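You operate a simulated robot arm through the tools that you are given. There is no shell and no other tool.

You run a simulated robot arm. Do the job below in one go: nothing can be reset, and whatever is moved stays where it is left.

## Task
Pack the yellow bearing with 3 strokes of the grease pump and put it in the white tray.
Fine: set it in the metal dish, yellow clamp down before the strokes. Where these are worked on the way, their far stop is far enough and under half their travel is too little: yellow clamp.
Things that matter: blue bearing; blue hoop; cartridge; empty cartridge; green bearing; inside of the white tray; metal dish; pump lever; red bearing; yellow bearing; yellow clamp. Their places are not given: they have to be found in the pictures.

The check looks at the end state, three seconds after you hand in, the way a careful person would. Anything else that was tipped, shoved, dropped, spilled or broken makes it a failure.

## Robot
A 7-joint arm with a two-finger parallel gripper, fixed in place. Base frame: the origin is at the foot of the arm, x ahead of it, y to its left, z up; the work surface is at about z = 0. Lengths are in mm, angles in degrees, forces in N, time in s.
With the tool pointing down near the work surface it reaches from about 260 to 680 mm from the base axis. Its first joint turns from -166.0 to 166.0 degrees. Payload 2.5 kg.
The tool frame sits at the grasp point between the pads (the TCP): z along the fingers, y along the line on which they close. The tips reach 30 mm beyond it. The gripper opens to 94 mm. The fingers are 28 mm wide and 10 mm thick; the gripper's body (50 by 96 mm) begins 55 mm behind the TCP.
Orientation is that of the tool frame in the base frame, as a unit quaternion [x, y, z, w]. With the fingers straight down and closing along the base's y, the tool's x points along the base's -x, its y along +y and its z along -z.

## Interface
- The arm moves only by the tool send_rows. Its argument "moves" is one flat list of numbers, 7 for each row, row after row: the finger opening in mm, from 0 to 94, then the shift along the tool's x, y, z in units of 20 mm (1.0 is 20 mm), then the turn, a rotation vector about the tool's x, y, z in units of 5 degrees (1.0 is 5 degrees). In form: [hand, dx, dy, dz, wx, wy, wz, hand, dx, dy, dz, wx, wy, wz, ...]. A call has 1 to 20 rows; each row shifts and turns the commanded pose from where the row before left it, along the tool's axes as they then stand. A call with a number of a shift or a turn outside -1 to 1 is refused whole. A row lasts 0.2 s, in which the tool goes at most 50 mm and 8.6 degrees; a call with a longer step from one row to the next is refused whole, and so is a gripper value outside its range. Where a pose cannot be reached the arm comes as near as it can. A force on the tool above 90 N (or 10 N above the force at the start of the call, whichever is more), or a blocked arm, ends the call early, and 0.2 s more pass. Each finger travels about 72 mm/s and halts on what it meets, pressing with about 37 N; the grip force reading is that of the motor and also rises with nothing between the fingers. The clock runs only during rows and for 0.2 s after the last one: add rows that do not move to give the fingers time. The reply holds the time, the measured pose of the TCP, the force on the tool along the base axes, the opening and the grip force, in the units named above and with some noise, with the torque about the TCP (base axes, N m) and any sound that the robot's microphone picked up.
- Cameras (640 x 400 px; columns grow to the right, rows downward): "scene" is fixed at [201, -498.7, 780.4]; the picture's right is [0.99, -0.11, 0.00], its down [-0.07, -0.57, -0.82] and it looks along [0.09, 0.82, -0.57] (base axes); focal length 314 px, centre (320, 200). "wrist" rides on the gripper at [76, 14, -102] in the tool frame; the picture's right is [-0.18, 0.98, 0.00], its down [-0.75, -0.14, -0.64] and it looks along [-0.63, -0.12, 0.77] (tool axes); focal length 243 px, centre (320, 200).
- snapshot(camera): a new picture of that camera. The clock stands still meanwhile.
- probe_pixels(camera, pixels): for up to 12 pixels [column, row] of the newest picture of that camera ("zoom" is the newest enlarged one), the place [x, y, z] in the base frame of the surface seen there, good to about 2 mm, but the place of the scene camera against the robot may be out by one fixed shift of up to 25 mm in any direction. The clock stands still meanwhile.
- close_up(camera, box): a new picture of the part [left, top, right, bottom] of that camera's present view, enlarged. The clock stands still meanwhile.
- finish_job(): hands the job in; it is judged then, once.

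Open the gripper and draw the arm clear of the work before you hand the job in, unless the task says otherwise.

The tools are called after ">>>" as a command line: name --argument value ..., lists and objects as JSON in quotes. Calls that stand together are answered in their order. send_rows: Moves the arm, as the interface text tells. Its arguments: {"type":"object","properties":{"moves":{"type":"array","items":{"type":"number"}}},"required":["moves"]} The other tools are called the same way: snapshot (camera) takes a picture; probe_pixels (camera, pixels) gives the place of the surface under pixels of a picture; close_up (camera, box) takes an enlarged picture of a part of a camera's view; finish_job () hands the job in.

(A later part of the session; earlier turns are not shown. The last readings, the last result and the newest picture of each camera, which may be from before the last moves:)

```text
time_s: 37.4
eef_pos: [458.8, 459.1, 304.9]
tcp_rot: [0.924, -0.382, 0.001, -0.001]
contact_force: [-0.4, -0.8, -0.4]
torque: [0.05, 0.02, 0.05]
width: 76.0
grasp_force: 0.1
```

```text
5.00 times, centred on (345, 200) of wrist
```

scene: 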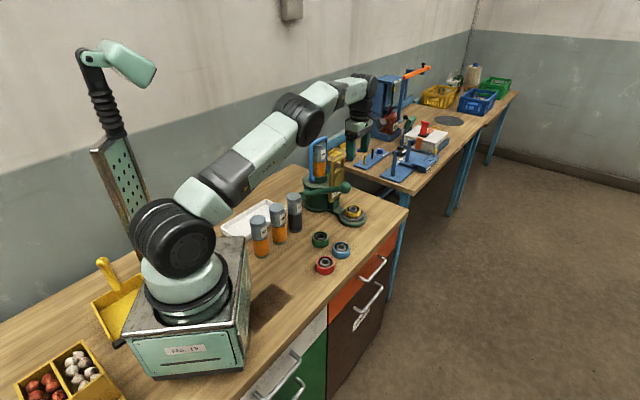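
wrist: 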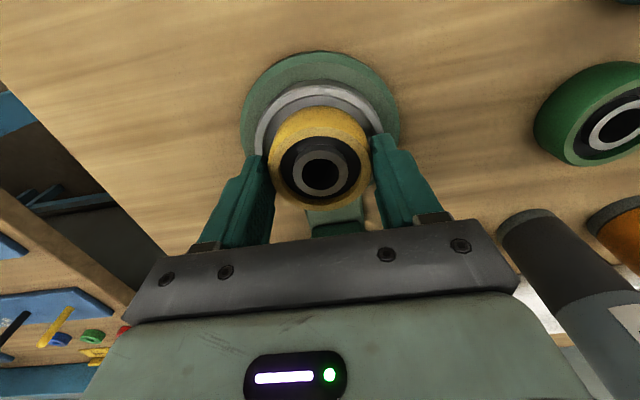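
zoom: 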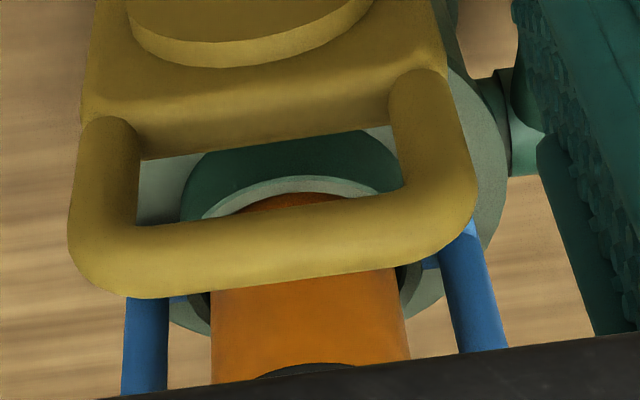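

Clamp bar: about 14 mm thick, centre ≈(402,514,238), running at 45°, loop inner width ≈46 mm. I turn the hand by -90° (yaw -135) here at z≈305 so the fingers will close across the bar, and raise a little.

>>> send_rows --moves '[76, 0, 0, -0.5, 0, 0, 1, 76, 0, 0, -0.5, 0, 0, 1, 76, 0, 0, 0, 0, 0, 1, 76, 0, 0, 0, 0, 0, 1, 76, 0, 0, 0, 0, 0, 1, 76, 0, 0, 0, 0, 0, 1, 76, 0, 0, 0, 0, 0, 1, 76, 0, 0, 0, 0, 0, 1, 76, 0, 0, 0, 0, 0, 1, 76, 0, 0, 0, 0, 0, 1, 76, 0, 0, 0, 0, 0, 1, 76, 0, 0, 0, 0, 0, 1, 76, 0, 0, 0, 0, 0, 1, 76, 0, 0, 0, 0, 0, 1, 76, 0, 0, 0, 0, 0, 1, 76, 0, 0, 0, 0, 0, 1, 76, 0, 0, 0, 0, 0, 1, 76, 0, 0, 0, 0, 0, 1, 60, 0, 0, 0, 0, 0, 0]'

>>> snapshot --camera "wrist"

```text
time_s: 41.4
eef_pos: [460.3, 458.0, 325.4]
tcp_rot: [-0.383, 0.924, 0.0, 0.001]
contact_force: [-1.0, -0.4, 0.0]
torque: [0.0, 0.02, 0.0]
width: 60.0
grasp_force: 0.1
```

```text
taken
```

wrist: 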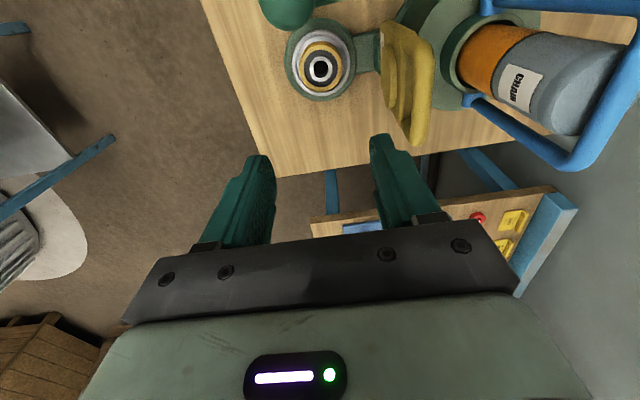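

This view shows the clamp edge-on at wrist (400,75) and the bearing in the dish at (320,68). I enlarge it to find the hinge and plate thickness.

>>> close_up --camera "wrist" --box '[270, 0, 480, 150]'

```text
2.67 times, centred on (375, 75) of wrist
```

zoom: 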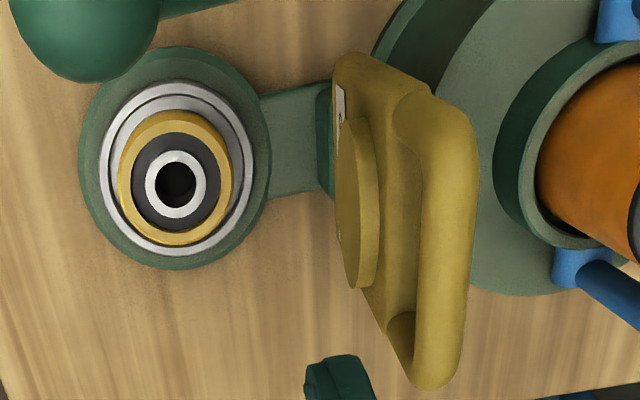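

I probe the clamp bar, plate edge, disc edge and hinge region in this zoom.

>>> probe_pixels --camera "zoom" --pixels '[[445, 240], [450, 150], [430, 350], [395, 110], [375, 65], [345, 60], [365, 200], [345, 220], [400, 260], [325, 130], [345, 100], [290, 110]]'

>>> probe_pixels --camera "zoom" --pixels '[[122, 190], [228, 190], [176, 120], [176, 240], [105, 190], [250, 185], [176, 88], [176, 256], [152, 185], [202, 183], [85, 30], [420, 105]]'

```text
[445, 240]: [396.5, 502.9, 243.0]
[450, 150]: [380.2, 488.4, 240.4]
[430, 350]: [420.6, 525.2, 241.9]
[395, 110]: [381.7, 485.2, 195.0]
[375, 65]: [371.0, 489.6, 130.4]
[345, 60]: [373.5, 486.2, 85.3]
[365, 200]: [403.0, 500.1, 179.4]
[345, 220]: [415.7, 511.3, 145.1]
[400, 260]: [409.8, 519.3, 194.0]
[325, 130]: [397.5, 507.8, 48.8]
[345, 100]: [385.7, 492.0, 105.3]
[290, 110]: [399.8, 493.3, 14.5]
```

```text
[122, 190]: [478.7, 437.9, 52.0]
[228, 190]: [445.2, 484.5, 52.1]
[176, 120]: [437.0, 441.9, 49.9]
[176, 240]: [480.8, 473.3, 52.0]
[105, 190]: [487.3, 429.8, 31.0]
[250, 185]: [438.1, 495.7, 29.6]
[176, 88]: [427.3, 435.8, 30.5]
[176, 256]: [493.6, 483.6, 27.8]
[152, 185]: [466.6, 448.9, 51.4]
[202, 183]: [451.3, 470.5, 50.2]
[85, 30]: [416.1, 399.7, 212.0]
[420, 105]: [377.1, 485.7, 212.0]
```

Bar centre is refined to about s=-79 along the dish line (x≈402, y≈514), z≈237. I move above the bar at the present height with opening 44.

>>> send_rows --moves '[44, 0.01, 0.806, 0, 0, 0, 0, 44, 0.01, 0.806, 0, 0, 0, 0, 44, 0.01, 0.806, 0, 0, 0, 0, 44, 0.01, 0.806, 0, 0, 0, 0, 44, 0.01, 0.806, 0, 0, 0, 0, 44, 0, 0, 0, 0, 0, 0]'

>>> snapshot --camera "wrist"

>>> close_up --camera "scene" --box '[270, 80, 420, 240]'

```text
time_s: 42.8
eef_pos: [401.8, 513.9, 324.2]
tcp_rot: [-0.383, 0.924, 0.0, 0.0]
contact_force: [-1.1, 1.0, -0.1]
torque: [-0.04, 0.01, 0.01]
width: 44.0
grasp_force: 0.0
```

```text
taken
```

wrist: 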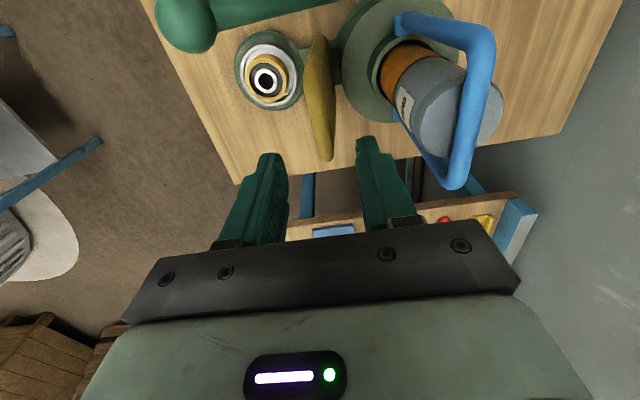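

```text
2.50 times, centred on (345, 160) of scene
```

zoom: 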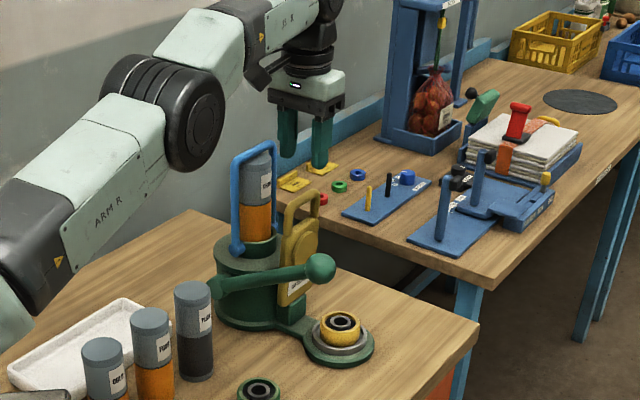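

The hand is above the bar, between the clamp bar (wrist 325,110) fingers at (265,200) and (385,190). I probe the bar once more from here before lowering.

>>> close_up --camera "wrist" --box '[230, 20, 440, 190]'

```text
2.35 times, centred on (335, 105) of wrist
```

zoom: 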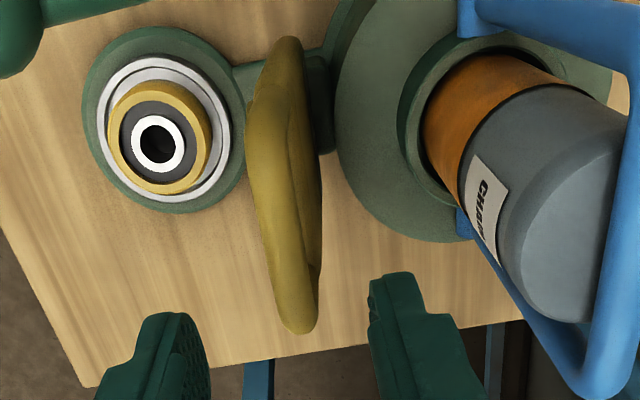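

Probing along the bar's ridge and both silhouettes.

>>> probe_pixels --camera "zoom" --pixels '[[268, 140], [280, 200], [285, 240], [292, 280], [300, 315], [270, 200], [300, 240], [310, 200], [262, 160], [278, 290], [312, 290], [295, 100]]'

```text
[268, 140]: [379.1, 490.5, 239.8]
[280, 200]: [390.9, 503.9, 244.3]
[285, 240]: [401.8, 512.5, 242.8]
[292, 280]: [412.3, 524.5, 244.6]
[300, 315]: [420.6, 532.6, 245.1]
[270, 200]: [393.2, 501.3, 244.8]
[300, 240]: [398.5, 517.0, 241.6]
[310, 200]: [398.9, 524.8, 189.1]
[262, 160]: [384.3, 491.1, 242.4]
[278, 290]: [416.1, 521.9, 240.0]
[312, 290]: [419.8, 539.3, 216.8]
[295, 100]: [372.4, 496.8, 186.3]
```

Bar ridge is at s≈-79.3, z top 244.5, matching the hand position. I lower 78 mm so the bar sits between the fingers, then narrow the opening to 22 mm as a loose cage.

>>> send_rows --moves '[44, 0, 0, 0.975, 0, 0, 0, 44, 0, 0, 0.975, 0, 0, 0, 44, 0, 0, 0.975, 0, 0, 0, 44, 0, 0, 0.975, 0, 0, 0, 30, 0, 0, 0, 0, 0, 0, 22, 0, 0, 0, 0, 0, 0, 22, 0, 0, 0, 0, 0, 0]'

>>> snapshot --camera "wrist"

>>> close_up --camera "scene" --box '[300, 100, 400, 220]'

```text
time_s: 44.4
eef_pos: [402.9, 514.7, 246.3]
tcp_rot: [-0.382, 0.924, 0.001, 0.0]
contact_force: [0.8, 0.1, -0.4]
torque: [-0.01, 0.0, -0.01]
width: 21.8
grasp_force: 0.0
```

```text
taken
```

wrist: 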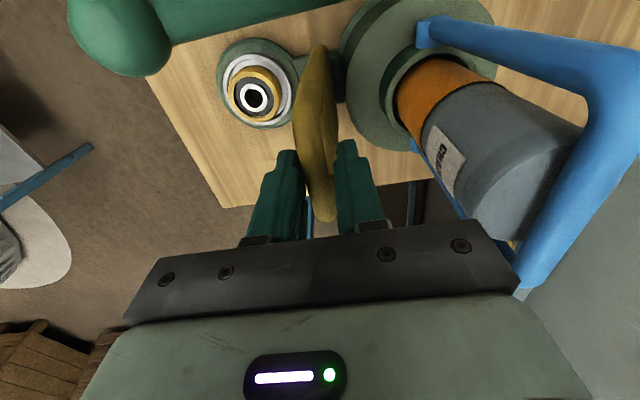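

```text
3.33 times, centred on (350, 160) of scene
```

zoom: 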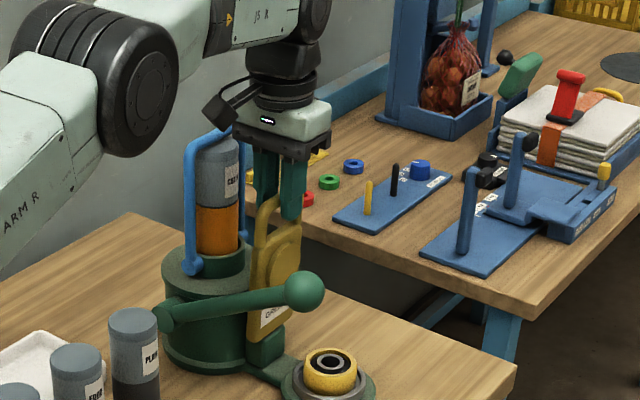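

The bar is caged between the fingers (opening 21.8). I now start swinging the clamp along its arc toward the dish, the first 30° at half speed while tilting the hand slightly with it.

>>> send_rows --moves '[22, 0, -0.35, 0.015, -0.1667, 0, 0, 22, 0, -0.349, 0.015, -0.1667, 0, 0, 22, 0, -0.348, 0.035, -0.1667, 0, 0, 22, 0, -0.348, 0.035, -0.1667, 0, 0, 22, 0, -0.346, 0.055, -0.1667, 0, 0, 22, 0, -0.345, 0.055, -0.1667, 0, 0, 22, 0, -0.342, 0.0745, -0.1667, 0, 0, 22, 0, -0.342, 0.0745, -0.1667, 0, 0, 22, 0, -0.337, 0.094, -0.1667, 0, 0, 22, 0, -0.337, 0.094, -0.1667, 0, 0, 22, 0, -0.331, 0.113, -0.1667, 0, 0, 22, 0, -0.331, 0.113, -0.1667, 0, 0]'

>>> snapshot --camera "wrist"

>>> close_up --camera "scene" --box '[300, 100, 400, 220]'

```text
time_s: 47.0
eef_pos: [457.8, 459.3, 225.2]
tcp_rot: [-0.381, 0.92, 0.081, -0.033]
contact_force: [0.9, -0.5, -0.3]
torque: [0.02, 0.03, -0.03]
width: 22.2
grasp_force: 0.3
```

```text
taken
```

wrist: 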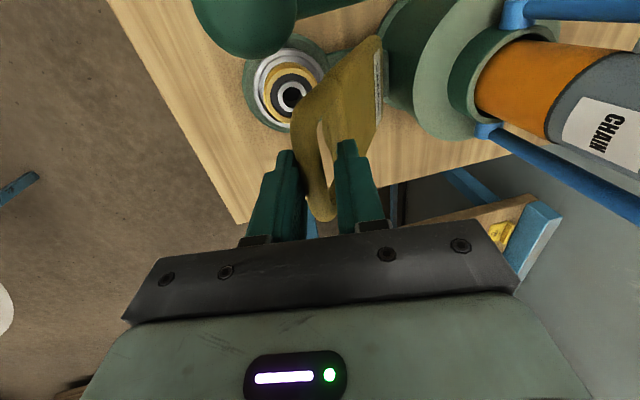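

```text
3.33 times, centred on (350, 160) of scene
```

zoom: 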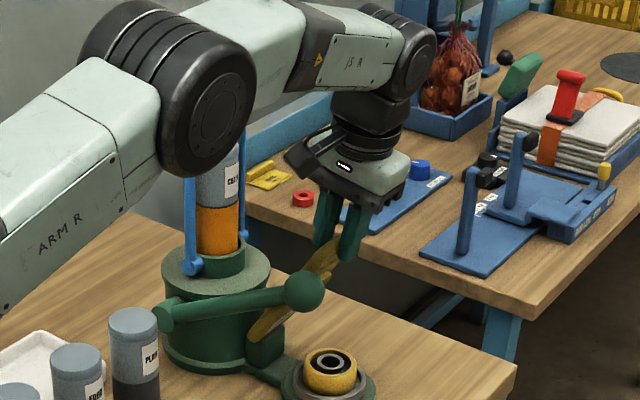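

The clamp follows within the cage with negligible force, now about 30° down. I continue the arc to about 60°.

>>> send_rows --moves '[22, 0, -0.324, 0.1315, -0.1667, 0, 0, 22, 0, -0.324, 0.1315, -0.1667, 0, 0, 22, 0, -0.3155, 0.15, -0.1667, 0, 0, 22, 0, -0.3155, 0.15, -0.1667, 0, 0, 22, 0, -0.3065, 0.1675, -0.1667, 0, 0, 22, 0, -0.3065, 0.1675, -0.1667, 0, 0, 22, 0, -0.2965, 0.1845, -0.1667, 0, 0, 22, 0, -0.2965, 0.1845, -0.1667, 0, 0, 22, 0, -0.285, 0.201, -0.1667, 0, 0, 22, 0, -0.285, 0.201, -0.1667, 0, 0, 22, 0, -0.273, 0.217, -0.1667, 0, 0, 22, 0, -0.273, 0.217, -0.1667, 0, 0]'

>>> snapshot --camera "wrist"

>>> close_up --camera "scene" --box '[300, 100, 400, 220]'

```text
time_s: 49.6
eef_pos: [499.9, 416.3, 166.8]
tcp_rot: [-0.378, 0.91, 0.16, -0.066]
contact_force: [0.5, -0.9, 0.4]
torque: [-0.03, 0.01, 0.01]
width: 22.1
grasp_force: 0.7
```

```text
taken
```

wrist: 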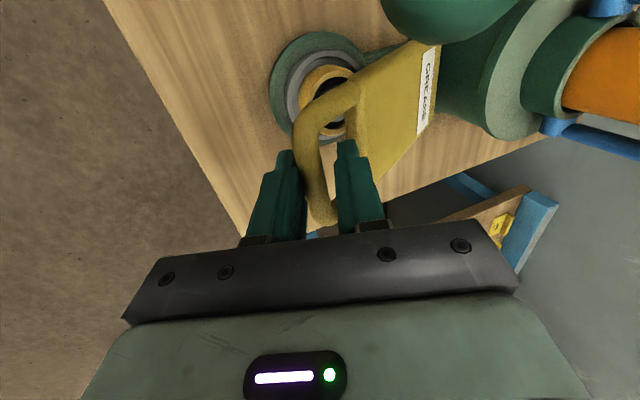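

```text
3.33 times, centred on (350, 160) of scene
```

zoom: 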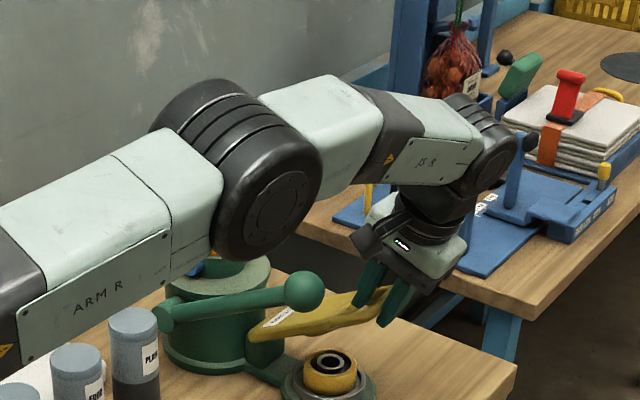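

Clamp is at about 60° with no force. I continue to about 75° at half speed.

>>> send_rows --moves '[22, 0, -0.26, 0.232, -0.1667, 0, 0, 22, 0, -0.26, 0.232, -0.1667, 0, 0, 22, 0, -0.246, 0.2465, -0.1667, 0, 0, 22, 0, -0.246, 0.2465, -0.1667, 0, 0, 22, 0, -0.231, 0.26, -0.1667, 0, 0, 22, 0, -0.231, 0.26, -0.1667, 0, 0]'

>>> snapshot --camera "wrist"

>>> close_up --camera "scene" --box '[300, 120, 400, 230]'

```text
time_s: 51.0
eef_pos: [510.7, 404.7, 128.3]
tcp_rot: [-0.373, 0.902, 0.199, -0.083]
contact_force: [0.9, -1.7, 0.2]
torque: [-0.03, -0.01, 0.0]
width: 22.4
grasp_force: 0.4
```

```text
taken
```

wrist: 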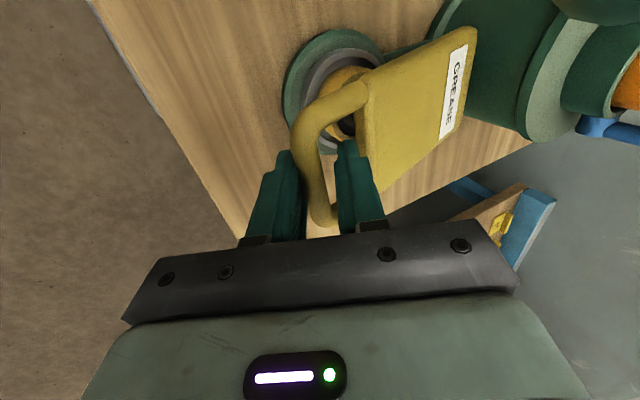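

```text
3.64 times, centred on (350, 175) of scene
```

zoom: 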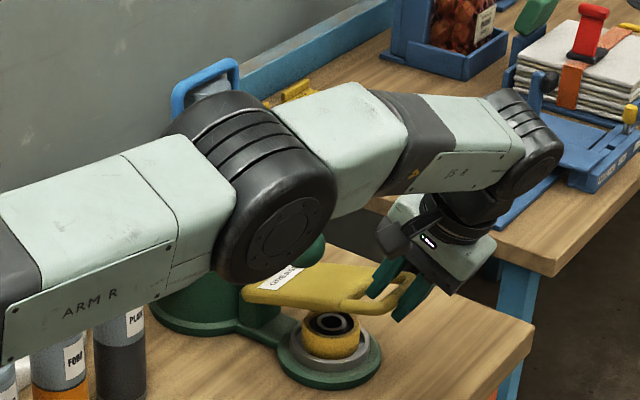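

The clamp is about 75° down, force still small. The arm's forearm is getting lower, so I check its height near the lever and cartridges before continuing.

>>> probe_pixels --camera "zoom" --pixels '[[240, 275], [290, 265], [330, 200], [370, 190], [420, 185], [140, 300], [60, 330], [390, 240], [440, 275], [310, 250], [120, 290], [480, 215]]'

```text
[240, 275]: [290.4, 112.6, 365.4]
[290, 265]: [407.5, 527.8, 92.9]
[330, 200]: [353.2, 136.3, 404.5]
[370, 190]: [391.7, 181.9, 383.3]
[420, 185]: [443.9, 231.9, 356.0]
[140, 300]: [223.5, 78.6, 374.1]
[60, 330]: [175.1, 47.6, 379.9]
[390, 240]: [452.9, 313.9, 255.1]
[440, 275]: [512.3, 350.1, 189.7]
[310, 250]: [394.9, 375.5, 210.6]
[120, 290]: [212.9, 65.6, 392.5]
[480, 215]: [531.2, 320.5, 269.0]
```

Everything is well clear (forearm above z 340 there). I continue the last part of the arc gently to 90°.

>>> send_rows --moves '[22, 0, -0.2155, 0.2725, -0.1667, 0, 0, 22, 0, -0.2155, 0.2725, -0.1667, 0, 0, 22, 0, -0.1995, 0.2845, -0.1667, 0, 0, 22, 0, -0.1995, 0.2845, -0.1667, 0, 0, 22, 0, -0.1825, 0.295, -0.1667, 0, 0, 22, 0, -0.1825, 0.295, -0.1667, 0, 0]'

>>> snapshot --camera "wrist"

>>> close_up --camera "scene" --box '[310, 150, 410, 240]'

```text
time_s: 52.4
eef_pos: [511.8, 397.1, 88.6]
tcp_rot: [-0.37, 0.893, 0.238, -0.098]
contact_force: [10.8, -4.6, -0.7]
torque: [-0.07, -0.15, 0.01]
width: 27.1
grasp_force: 4.7
out of reach, approached as far as the arm can: row 6
```

```text
taken
```

wrist: 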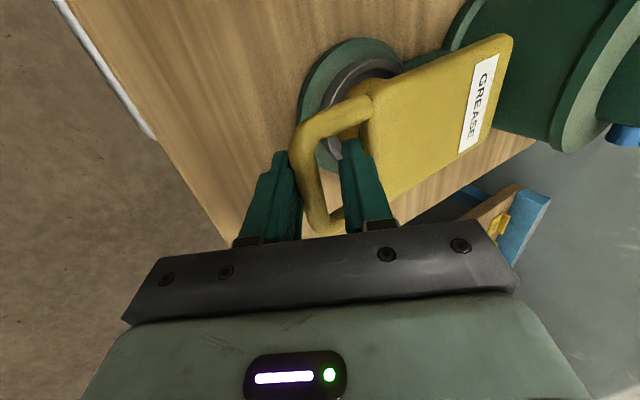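

```text
4.44 times, centred on (360, 195) of scene
```

zoom: 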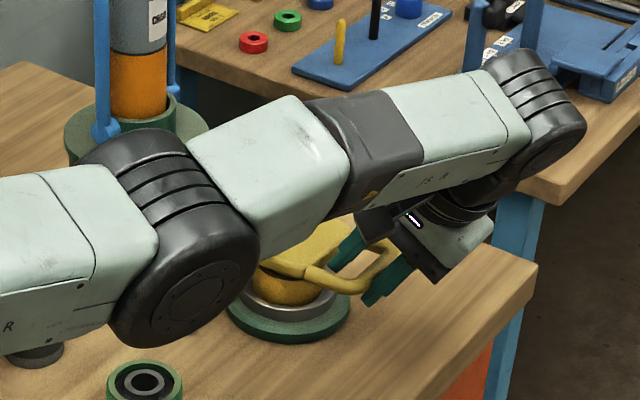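

The clamp appears to lie on the bearing now: the fingers were pushed apart to 27 mm and ~11 N appears. I enlarge the view and probe the plate to judge its angle.

>>> close_up --camera "wrist" --box '[270, 20, 530, 240]'

```text
1.82 times, centred on (400, 130) of wrist
```

zoom: 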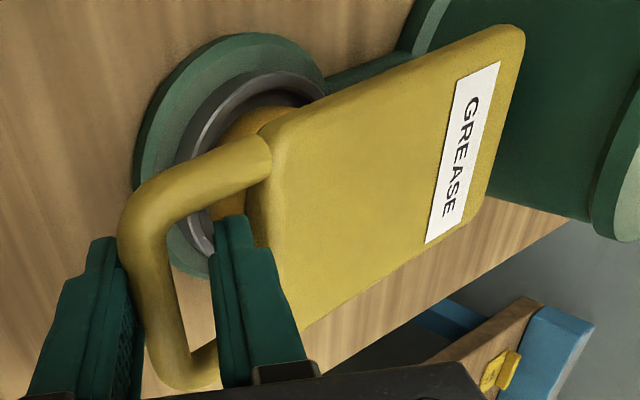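

Probing the plate's top face near hinge, middle and handle ends.

>>> probe_pixels --camera "zoom" --pixels '[[505, 60], [480, 170], [430, 100], [360, 170], [370, 240], [290, 140], [295, 260], [200, 170], [150, 260], [170, 340], [250, 130], [160, 130]]'

```text
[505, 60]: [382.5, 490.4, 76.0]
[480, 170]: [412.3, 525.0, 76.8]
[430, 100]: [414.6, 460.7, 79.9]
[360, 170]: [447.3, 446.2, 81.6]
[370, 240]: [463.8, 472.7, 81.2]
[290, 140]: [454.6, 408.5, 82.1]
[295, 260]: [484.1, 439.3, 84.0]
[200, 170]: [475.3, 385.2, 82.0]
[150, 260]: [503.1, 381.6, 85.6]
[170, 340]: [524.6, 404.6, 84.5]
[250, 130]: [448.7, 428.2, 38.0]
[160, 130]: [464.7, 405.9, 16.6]
```

The plate still slopes up about 3° and the bar lies further out (s≈86) than my arc assumed, so the fingers were strained. I shift the hand outward ~8 mm and reduce the tilt by 10° to centre the cage on the bar again.

>>> send_rows --moves '[22, 0, -0.173, -0.1, 0, 0, 0, 22, 0, -0.173, -0.1, 0, 0, 0, 22, 0, 0.039, 0.004, 1, 0, 0, 22, 0, 0.039, 0.004, 1, 0, 0, 22, 0, 0, 0, 0, 0, 0]'

>>> close_up --camera "wrist" --box '[230, 20, 530, 250]'

```text
time_s: 53.6
eef_pos: [517.8, 400.7, 86.6]
tcp_rot: [-0.378, 0.91, 0.16, -0.067]
contact_force: [1.3, -3.9, -0.8]
torque: [-0.03, 0.01, -0.02]
width: 23.8
grasp_force: 1.0
out of reach, approached as far as the arm can: row 2, 4
```

```text
1.74 times, centred on (380, 135) of wrist
```

zoom: 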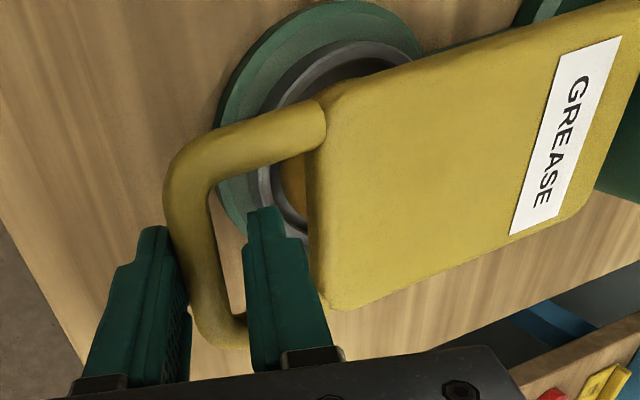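

Better (width 23.8, force ~4 N), but the tilted pose is at the edge of reach. I bring the hand to nearly vertical and a bit further out.

>>> send_rows --moves '[22, 0, -0.04, -0.023, 1, 0, 0, 22, 0, -0.04, -0.023, 1, 0, 0, 22, 0, -0.04, -0.023, 1, 0, 0, 22, 0, 0, 0, 0, 0, 0]'

>>> close_up --camera "wrist" --box '[230, 20, 530, 250]'

```text
time_s: 54.6
eef_pos: [528.9, 403.3, 88.0]
tcp_rot: [-0.382, 0.923, 0.04, -0.017]
contact_force: [0.1, -0.1, 0.0]
torque: [0.0, -0.03, 0.03]
width: 21.8
grasp_force: 0.0
out of reach, approached as far as the arm can: row 1, 3
```

```text
1.74 times, centred on (380, 135) of wrist
```

zoom: 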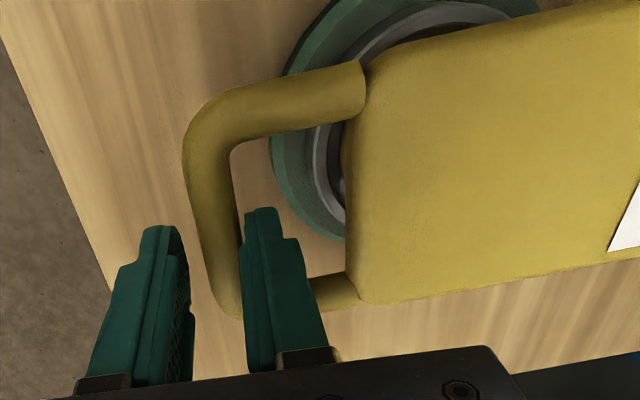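

The hand drifted about 11 mm toward +t because of the reach limit (TCP at (529,403)). I shift it back by 11 mm along tool x to centre it in the loop.

>>> send_rows --moves '[22, 0.27, 0, 0, 0, 0, 0, 22, 0.27, 0, 0, 0, 0, 0, 22, 0, 0, 0, 0, 0, 0]'

>>> close_up --camera "wrist" --box '[230, 20, 530, 250]'

>>> snapshot --camera "scene"

```text
time_s: 55.4
eef_pos: [529.2, 402.2, 88.3]
tcp_rot: [-0.382, 0.923, 0.039, -0.017]
contact_force: [0.2, -0.6, -0.5]
torque: [0.05, -0.03, 0.05]
width: 21.9
grasp_force: 0.0
out of reach, approached as far as the arm can: row 1, 2
```

```text
1.74 times, centred on (380, 135) of wrist
```

zoom: 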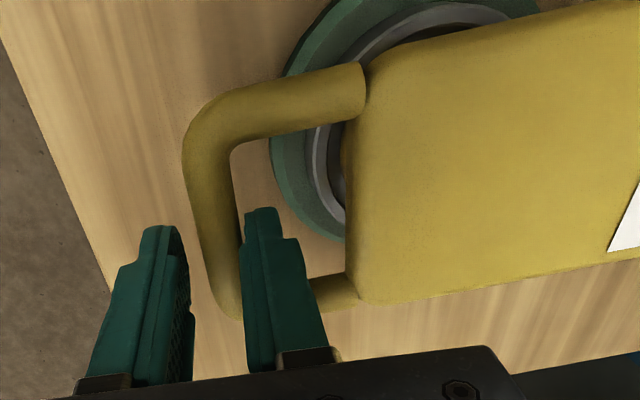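

```text
taken
```

scene: 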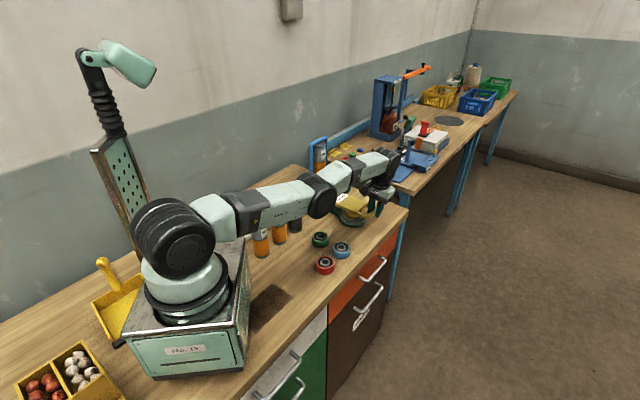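

The arm did not move: this pose is in a joint-limit corner. The bar is free inside the cage (no force), so I rise straight up out of the loop to regain a comfortable arm pose.

>>> send_rows --moves '[24, 0, 0.03, -0.4, 0, 0, 0, 24, 0, 0.05, -0.6, 0, 0, 0, 24, 0, 0.065, -0.75, 0, 0, 0, 24, 0, 0.065, -0.75, 0, 0, 0, 24, 0, 0, 0, 0, 0, 0]'

>>> snapshot --camera "wrist"

```text
time_s: 56.6
eef_pos: [533.1, 405.2, 136.4]
tcp_rot: [-0.383, 0.923, 0.04, -0.016]
contact_force: [-0.3, -0.1, -0.2]
torque: [-0.06, -0.01, 0.0]
width: 24.0
grasp_force: 0.0
out of reach, approached as far as the arm can: row 3
```

```text
taken
```

wrist: 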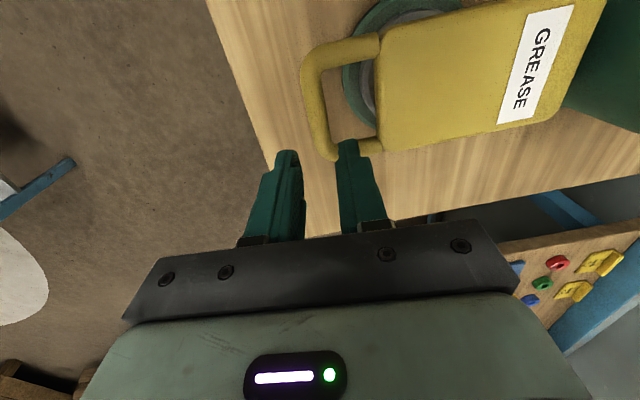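

Fingers are clear above the bar. I rise further and pull toward the base to leave the reach limit.

>>> send_rows --moves '[24, 0.2, 0.05, -0.8, 0, 0, 0, 24, 0.4, 0.05, -0.8, 0, 0, 0, 24, 0.4, 0.05, -0.8, 0, 0, 0, 24, 0.4, 0.05, -0.8, 0, 0, 0, 24, 0.4, 0.05, -0.8, 0, 0, 0, 24, 0.4, 0.05, -0.8, 0, 0, 0, 24, 0.4, 0.05, -0.8, 0, 0, 0, 24, 0.4, 0.05, -0.8, 0, 0, 0, 24, 0, 0, 0, 0, 0, 0]'

>>> snapshot --camera "wrist"

>>> snapshot --camera "scene"

```text
time_s: 58.6
eef_pos: [535.6, 393.3, 266.6]
tcp_rot: [-0.382, 0.923, 0.039, -0.017]
contact_force: [-0.4, 0.1, -0.1]
torque: [0.0, 0.03, 0.01]
width: 24.3
grasp_force: 0.0
out of reach, approached as far as the arm can: row 1, 2, 3, 4, 5, 6, 7, 8
```

```text
taken
```

wrist: 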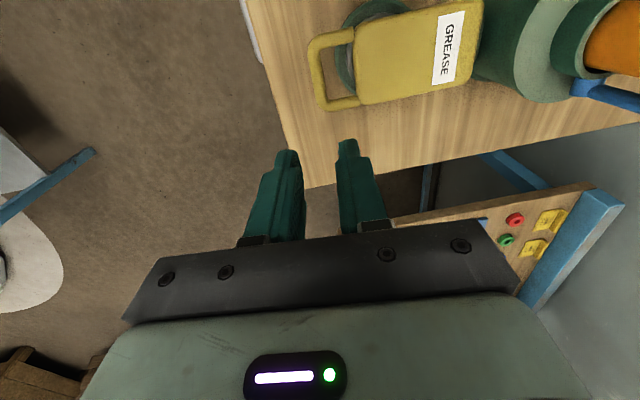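

```text
taken
```

scene: 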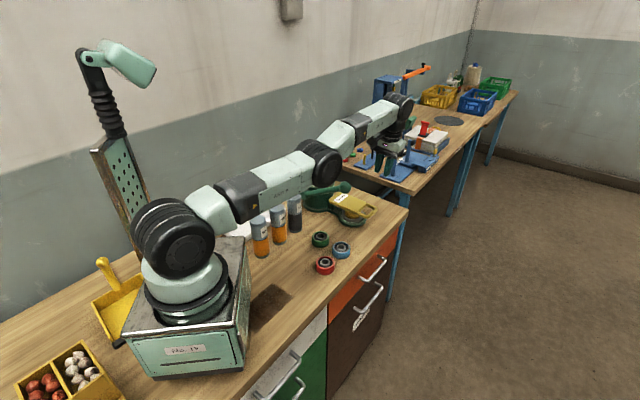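

The clamp stays down. The arm is still at a limit, so I draw the hand back toward the base (along -t) at this height, removing the remaining 5° tilt.

>>> send_rows --moves '[24, 0.5, 0, -0.2, 0.5, 0, 0, 24, 0.8, 0, -0.2, 0.5, 0, 0, 24, 0.8, 0, -0.2, 0, 0, 0, 24, 0.8, 0, -0.2, 0, 0, 0, 24, 0.8, 0, -0.2, 0, 0, 0, 24, 0.8, 0, 0, 0, 0, 0, 24, 0, 0, 0, 0, 0, 0]'

>>> snapshot --camera "scene"

```text
time_s: 60.2
eef_pos: [539.8, 386.7, 292.7]
tcp_rot: [-0.382, 0.924, 0.0, 0.0]
contact_force: [0.5, 0.0, 0.5]
torque: [0.01, 0.0, 0.01]
width: 24.0
grasp_force: 0.1
out of reach, approached as far as the arm can: row 1, 2, 3, 4, 5, 6
```

```text
taken
```

scene: 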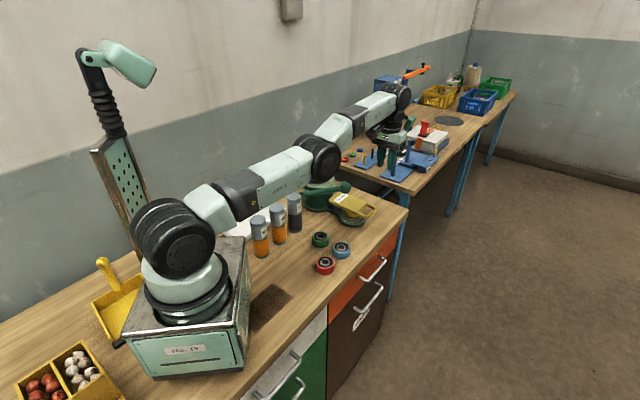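

The arm followed in height but not toward the base, so its elbow seems stuck low. I measure the arm's shape (shoulder, elbow, wrist) from the scene picture.

>>> probe_pixels --camera "scene" --pixels '[[175, 255], [205, 205], [240, 195], [285, 175], [318, 155], [345, 128], [375, 110], [402, 97], [387, 135], [330, 165], [165, 225], [305, 140]]'

>>> close_up --camera "scene" --box '[120, 60, 440, 300]'

```text
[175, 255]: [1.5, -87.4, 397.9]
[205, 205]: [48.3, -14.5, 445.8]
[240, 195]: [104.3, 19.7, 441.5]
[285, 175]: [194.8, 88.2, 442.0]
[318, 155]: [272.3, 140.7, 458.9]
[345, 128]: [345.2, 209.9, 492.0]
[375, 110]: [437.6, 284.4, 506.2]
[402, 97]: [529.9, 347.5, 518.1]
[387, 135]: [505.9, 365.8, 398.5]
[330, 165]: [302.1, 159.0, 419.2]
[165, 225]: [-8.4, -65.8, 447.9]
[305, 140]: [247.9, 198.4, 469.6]
```

```text
1.67 times, centred on (280, 180) of scene
```

zoom: 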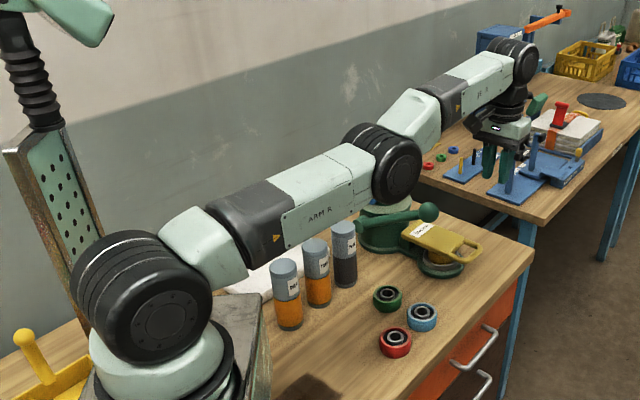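

The arm is almost straight with the elbow slightly below the shoulder–wrist line, so pulling inward is blocked by the elbow's limit. I stretch the hand outward (away from the base) to let the elbow pass through straight, and watch the result.

>>> send_rows --moves '[24, -1, 0, 0, 0, 0, 0, 24, -1, 0, 0, 0, 0, 0, 24, -1, 0, 0, 0, 0, 0, 24, -1, 0, 0, 0, 0, 0, 24, -1, 0, 0, 0, 0, 0, 24, -1, 0, 0, 0, 0, 0, 24, -1, 0, 0, 0, 0, 0, 24, -1, 0, 0, 0, 0, 0]'

>>> close_up --camera "scene" --box '[120, 60, 440, 300]'

```text
time_s: 62.0
eef_pos: [539.0, 395.9, 281.3]
tcp_rot: [-0.383, 0.924, 0.0, 0.002]
contact_force: [-0.1, 0.2, -0.3]
torque: [0.0, 0.01, 0.04]
width: 24.0
grasp_force: 0.1
out of reach, approached as far as the arm can: row 1, 2, 3, 4, 5, 6, 7, 8
```

```text
1.67 times, centred on (280, 180) of scene
```

zoom: 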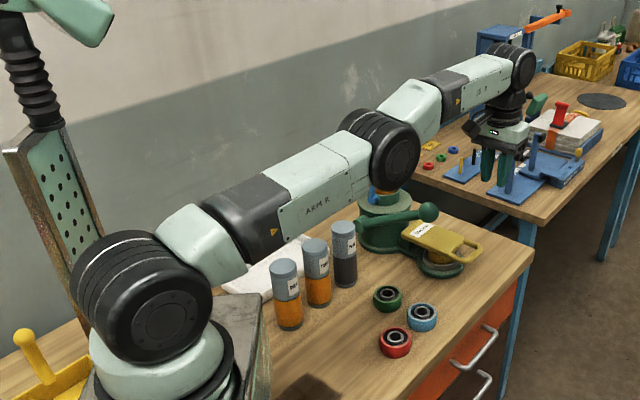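

The elbow rose a bit. I now try a small inward move to see whether the arm follows.

>>> send_rows --moves '[24, -0.7, 0, 0, 0, 0, 0, 24, 0, 0, 0, 0, 0, 0, 24, 0.3, 0, 0, 0, 0, 0, 24, 0.3, 0, 0, 0, 0, 0, 24, 0.3, 0, 0, 0, 0, 0, 24, 0.3, 0, 0, 0, 0, 0, 24, 0.3, 0, 0, 0, 0, 0]'

>>> close_up --camera "scene" --box '[120, 60, 440, 300]'

```text
time_s: 63.6
eef_pos: [537.7, 393.3, 282.4]
tcp_rot: [-0.383, 0.924, -0.001, 0.001]
contact_force: [-0.6, -0.4, 0.6]
torque: [0.0, -0.01, 0.0]
width: 23.8
grasp_force: 0.0
out of reach, approached as far as the arm can: row 1, 4, 5, 6, 7
```

```text
1.67 times, centred on (280, 180) of scene
```

zoom: 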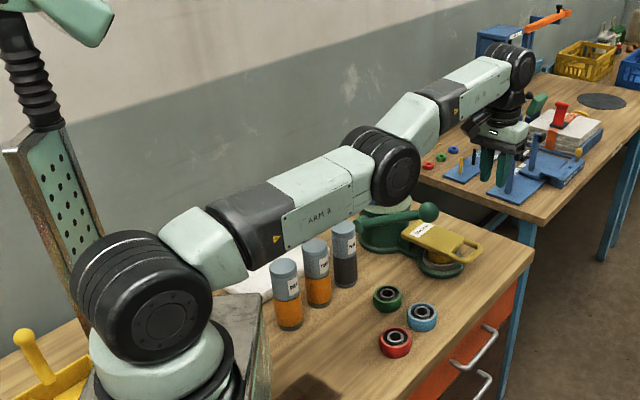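

Rows at the stretched position were reachable, but coming in drops the elbow again. From full stretch, moving the hand down should bend the elbow upward; I go out ~42 mm, then down 100 mm (tips stay above z 150, well above the clamp).

>>> send_rows --moves '[24, -0.7, 0, 0, 0, 0, 0, 24, -0.7, 0, 0, 0, 0, 0, 24, -0.7, 0, 0, 0, 0, 0, 24, 0, 0, 0, 0, 0, 0, 24, 0, 0, 0.7, 0, 0, 0, 24, 0, 0, 0.7, 0, 0, 0, 24, 0, 0, 0.7, 0, 0, 0, 24, 0, 0, 0.7, 0, 0, 0, 24, 0, 0, 0.7, 0, 0, 0]'

>>> close_up --camera "scene" --box '[120, 60, 440, 300]'

```text
time_s: 65.6
eef_pos: [540.5, 392.5, 209.5]
tcp_rot: [-0.382, 0.924, -0.001, 0.001]
contact_force: [0.9, 0.3, 0.0]
torque: [-0.02, 0.02, -0.02]
width: 23.8
grasp_force: 0.1
out of reach, approached as far as the arm can: row 1, 2, 3
```

```text
1.67 times, centred on (280, 180) of scene
```

zoom: 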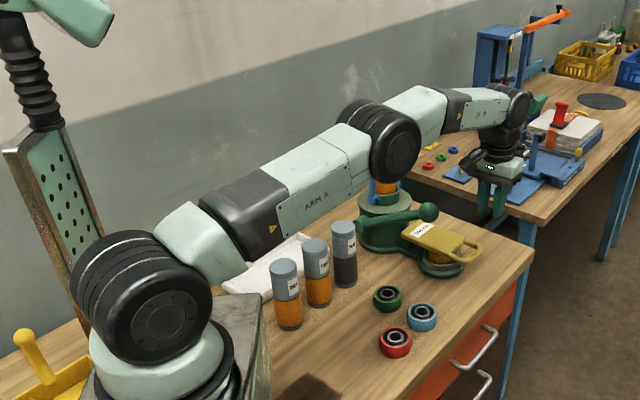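

The elbow is now bent upward and the rows were reachable. I move inward 60 mm to confirm the arm follows.

>>> send_rows --moves '[24, 0.5, 0, 0, 0, 0, 0, 24, 0.5, 0, 0, 0, 0, 0, 24, 0.5, 0, 0, 0, 0, 0, 24, 0.5, 0, 0, 0, 0, 0, 24, 0.5, 0, 0, 0, 0, 0, 24, 0.5, 0, 0, 0, 0, 0]'

>>> snapshot --camera "scene"

>>> snapshot --camera "wrist"

```text
time_s: 67.0
eef_pos: [499.1, 347.2, 209.7]
tcp_rot: [-0.383, 0.924, 0.0, 0.001]
contact_force: [0.0, -0.5, 0.3]
torque: [0.03, 0.03, -0.01]
width: 24.2
grasp_force: 0.0
```

```text
taken
```

scene: 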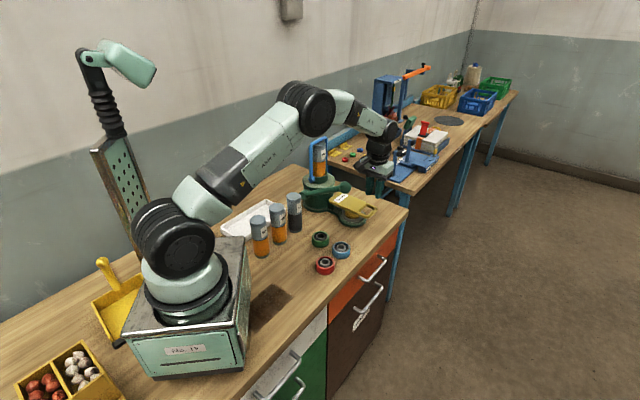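

```text
taken
```

wrist: 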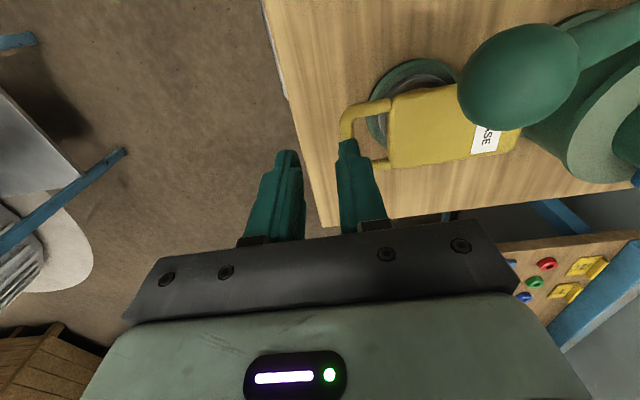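

The arm is back to a normal elbow-up pose. Now I examine the clamp and bearing in a scene close-up to judge how far the clamp is down.

>>> close_up --camera "scene" --box '[300, 180, 390, 235]'

```text
7.11 times, centred on (345, 208) of scene
```

zoom: 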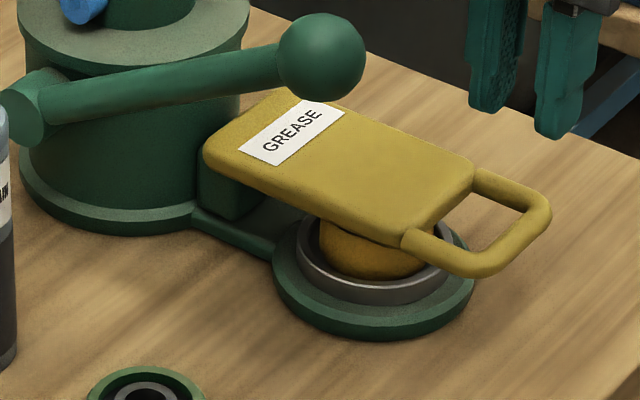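

The clamp plate rests over the bearing. I probe the plate's slope along its length.

>>> probe_pixels --camera "zoom" --pixels '[[240, 140], [300, 160], [350, 165], [400, 200], [440, 180], [390, 225], [470, 262], [545, 215], [320, 200], [420, 165], [372, 232], [372, 262]]'

```text
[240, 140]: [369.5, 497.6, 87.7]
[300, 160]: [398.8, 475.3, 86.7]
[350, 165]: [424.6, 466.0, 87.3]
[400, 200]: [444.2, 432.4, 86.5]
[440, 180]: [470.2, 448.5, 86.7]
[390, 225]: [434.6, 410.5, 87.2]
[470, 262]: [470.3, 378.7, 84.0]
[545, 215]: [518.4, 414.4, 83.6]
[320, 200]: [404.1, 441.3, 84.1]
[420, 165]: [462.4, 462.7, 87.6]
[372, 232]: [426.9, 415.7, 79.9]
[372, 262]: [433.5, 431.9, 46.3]
```

The plate is level (all probes z≈87 raw, i.e. ≈76 true), so the clamp is down flat. I raise the hand and turn it to yaw -45 for the lever (closing across the lever plane).

>>> send_rows --moves '[24, 0, 0, -0.5, 0, 0, -1, 24, 0, 0, -0.5, 0, 0, -1, 24, 0, 0, -0.5, 0, 0, -1, 24, 0, 0, -0.5, 0, 0, -1, 24, 0, 0, -0.5, 0, 0, -1, 24, 0, 0, -0.5, 0, 0, -1, 24, 0, 0, -0.5, 0, 0, -1, 24, 0, 0, -0.5, 0, 0, -1, 24, 0, 0, 0, 0, 0, -1, 24, 0, 0, 0, 0, 0, -1, 24, 0, 0, 0, 0, 0, -1, 24, 0, 0, 0, 0, 0, -1, 24, 0, 0, 0, 0, 0, -1, 24, 0, 0, 0, 0, 0, -1, 24, 0, 0, 0, 0, 0, -1, 24, 0, 0, 0, 0, 0, -1, 24, 0, 0, 0, 0, 0, -1, 24, 0, 0, 0, 0, 0, -1]'

>>> snapshot --camera "wrist"

```text
time_s: 70.8
eef_pos: [498.6, 350.0, 288.2]
tcp_rot: [0.924, -0.382, 0.0, 0.001]
contact_force: [0.0, -0.5, -0.1]
torque: [-0.01, 0.03, -0.02]
width: 24.2
grasp_force: 0.0
```

```text
taken
```

wrist: 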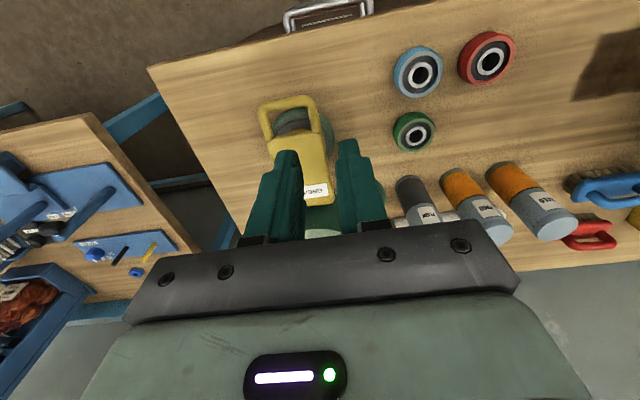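

I position the closed fingers over the clamp plate above the dish to press lightly and make sure the clamp is on its stop.

>>> send_rows --moves '[0, -0.867, -0.407, 0, 0, 0, 0, 0, -0.867, -0.407, 0, 0, 0, 0, 0, -0.867, -0.407, 0, 0, 0, 0, 0, -0.867, -0.407, 0, 0, 0, 0, 0, -0.867, -0.407, 0, 0, 0, 0, 0, -0.867, -0.407, 0, 0, 0, 0, 0, 0, 0, 0.95, 0, 0, 0, 0, 0, 0, 0.95, 0, 0, 0, 0, 0, 0, 0.95, 0, 0, 0, 0, 0, 0, 0.95, 0, 0, 0, 0, 0, 0, 0.95, 0, 0, 0, 0, 0, 0, 0.95, 0, 0, 0, 0, 0, 0, 0.95, 0, 0, 0, 0, 0, 0, 0.95, 0, 0, 0]'

>>> close_up --camera "scene" --box '[300, 130, 400, 235]'

>>> snapshot --camera "wrist"

```text
time_s: 73.8
eef_pos: [457.7, 457.8, 135.1]
tcp_rot: [0.924, -0.382, 0.001, 0.0]
contact_force: [0.1, 0.0, -0.1]
torque: [-0.03, 0.01, 0.03]
width: 0.0
grasp_force: 32.8
```

```text
3.81 times, centred on (350, 182) of scene
```

zoom: 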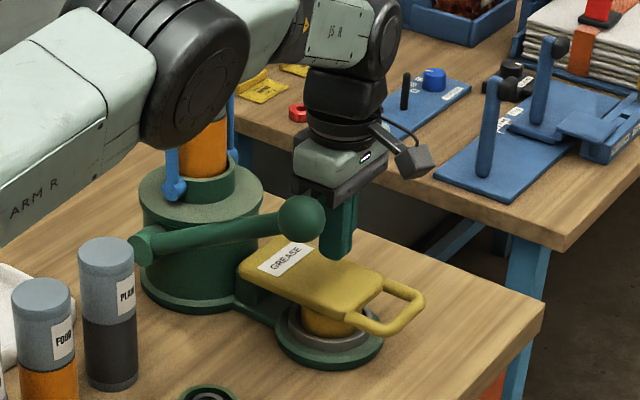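

```text
taken
```

wrist: 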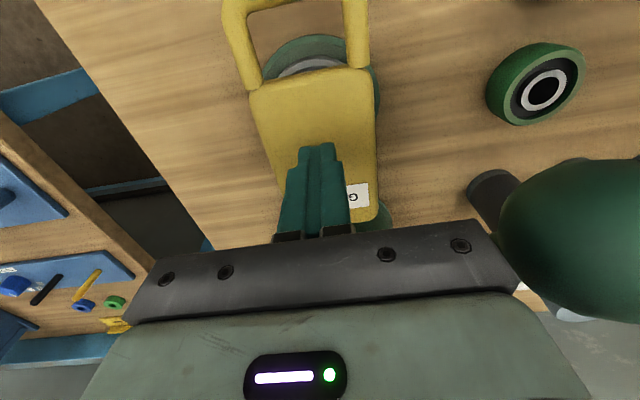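

Tips are about 29 mm above the plate. I lower 25 mm, then step 1–2 mm with force checks.

>>> send_rows --moves '[0, 0, 0, 0.6, 0, 0, 0, 0, 0, 0, 0.6, 0, 0, 0, 0, 0, 0, 0.05, 0, 0, 0, 0, 0, 0, 0, 0, 0, 0]'

>>> send_rows --moves '[0, 0, 0, 0.06, 0, 0, 0, 0, 0, 0, 0.06, 0, 0, 0, 0, 0, 0, 0, 0, 0, 0]'

```text
time_s: 74.8
eef_pos: [458.8, 459.6, 112.1]
tcp_rot: [0.924, -0.383, 0.001, 0.0]
contact_force: [0.2, 0.5, 0.3]
torque: [0.03, -0.02, -0.02]
width: 0.1
grasp_force: 32.8
```

```text
time_s: 75.6
eef_pos: [457.5, 458.7, 109.6]
tcp_rot: [0.924, -0.382, 0.001, -0.001]
contact_force: [-0.2, -0.6, 0.0]
torque: [0.05, 0.0, 0.02]
width: 0.2
grasp_force: 32.8
```

No contact yet at z≈109.6 (tips ≈79.6). I step further down in small increments.

>>> send_rows --moves '[0, 0, 0, 0.06, 0, 0, 0, 0, 0, 0, 0.06, 0, 0, 0, 0, 0, 0, 0, 0, 0, 0]'

>>> send_rows --moves '[0, 0, 0, 0.05, 0, 0, 0, 0, 0, 0, 0, 0, 0, 0]'

```text
time_s: 76.4
eef_pos: [459.4, 458.3, 106.5]
tcp_rot: [0.924, -0.383, 0.001, -0.001]
contact_force: [-0.6, 0.5, -0.6]
torque: [-0.01, 0.0, 0.0]
width: 0.1
grasp_force: 33.0
```

```text
time_s: 77.0
eef_pos: [458.6, 457.3, 106.5]
tcp_rot: [0.924, -0.382, 0.0, -0.001]
contact_force: [0.2, 0.4, -0.4]
torque: [-0.02, -0.01, 0.0]
width: 0.1
grasp_force: 33.4
```

Still nothing at z≈106; two more 1 mm steps.

>>> send_rows --moves '[0, 0, 0, 0.05, 0, 0, 0, 0, 0, 0, 0, 0, 0, 0]'

>>> send_rows --moves '[0, 0, 0, 0.05, 0, 0, 0, 0, 0, 0, 0, 0, 0, 0]'

```text
time_s: 77.6
eef_pos: [459.5, 457.2, 104.9]
tcp_rot: [0.924, -0.383, 0.001, 0.0]
contact_force: [-2.4, -5.1, 8.2]
torque: [-0.08, 0.13, 0.05]
width: 0.0
grasp_force: 32.8
```

```text
time_s: 78.2
eef_pos: [459.8, 458.0, 104.7]
tcp_rot: [0.924, -0.383, 0.001, 0.0]
contact_force: [-6.6, -13.6, 23.7]
torque: [-0.14, 0.45, 0.23]
width: 0.1
grasp_force: 32.9
```

The force jumped 8→24 N within 1 mm at tip height ≈75, so the clamp is firmly on its stop. I retreat upward to z≈300.

>>> send_rows --moves '[0, 0, 0, -0.3, 0, 0, 0, 0, 0, 0, -0.9, 0, 0, 0, 0, 0, 0, -0.98, 0, 0, 0, 0, 0, 0, -0.98, 0, 0, 0, 0, 0, 0, -0.98, 0, 0, 0, 0, 0, 0, -0.98, 0, 0, 0, 0, 0, 0, -0.98, 0, 0, 0, 0, 0, 0, -0.98, 0, 0, 0, 0, 0, 0, -0.98, 0, 0, 0, 0, 0, 0, -0.98, 0, 0, 0, 0, 0, 0, -0.98, 0, 0, 0]'

>>> snapshot --camera "wrist"

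>>> close_up --camera "scene" --box '[290, 160, 390, 235]'

```text
time_s: 80.6
eef_pos: [458.3, 457.6, 307.3]
tcp_rot: [0.924, -0.382, 0.001, 0.0]
contact_force: [-0.6, 0.7, -0.2]
torque: [-0.02, -0.01, -0.02]
width: 0.0
grasp_force: 32.9
```

```text
taken
```

wrist: 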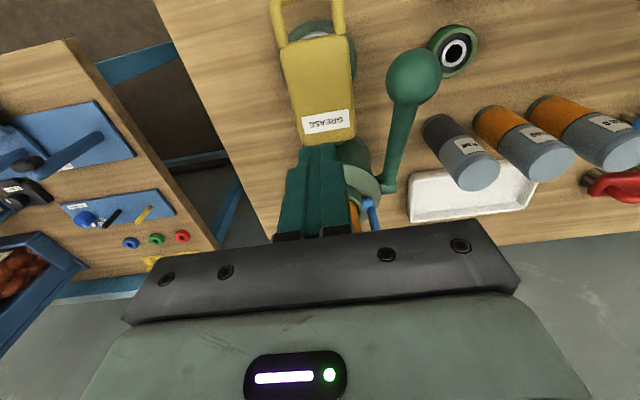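

```text
5.33 times, centred on (340, 198) of scene
```

zoom: 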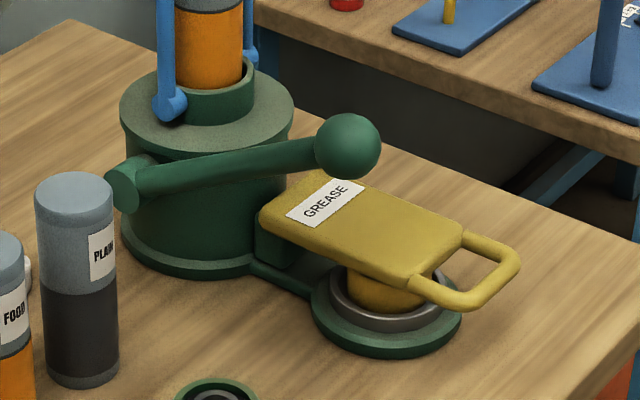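

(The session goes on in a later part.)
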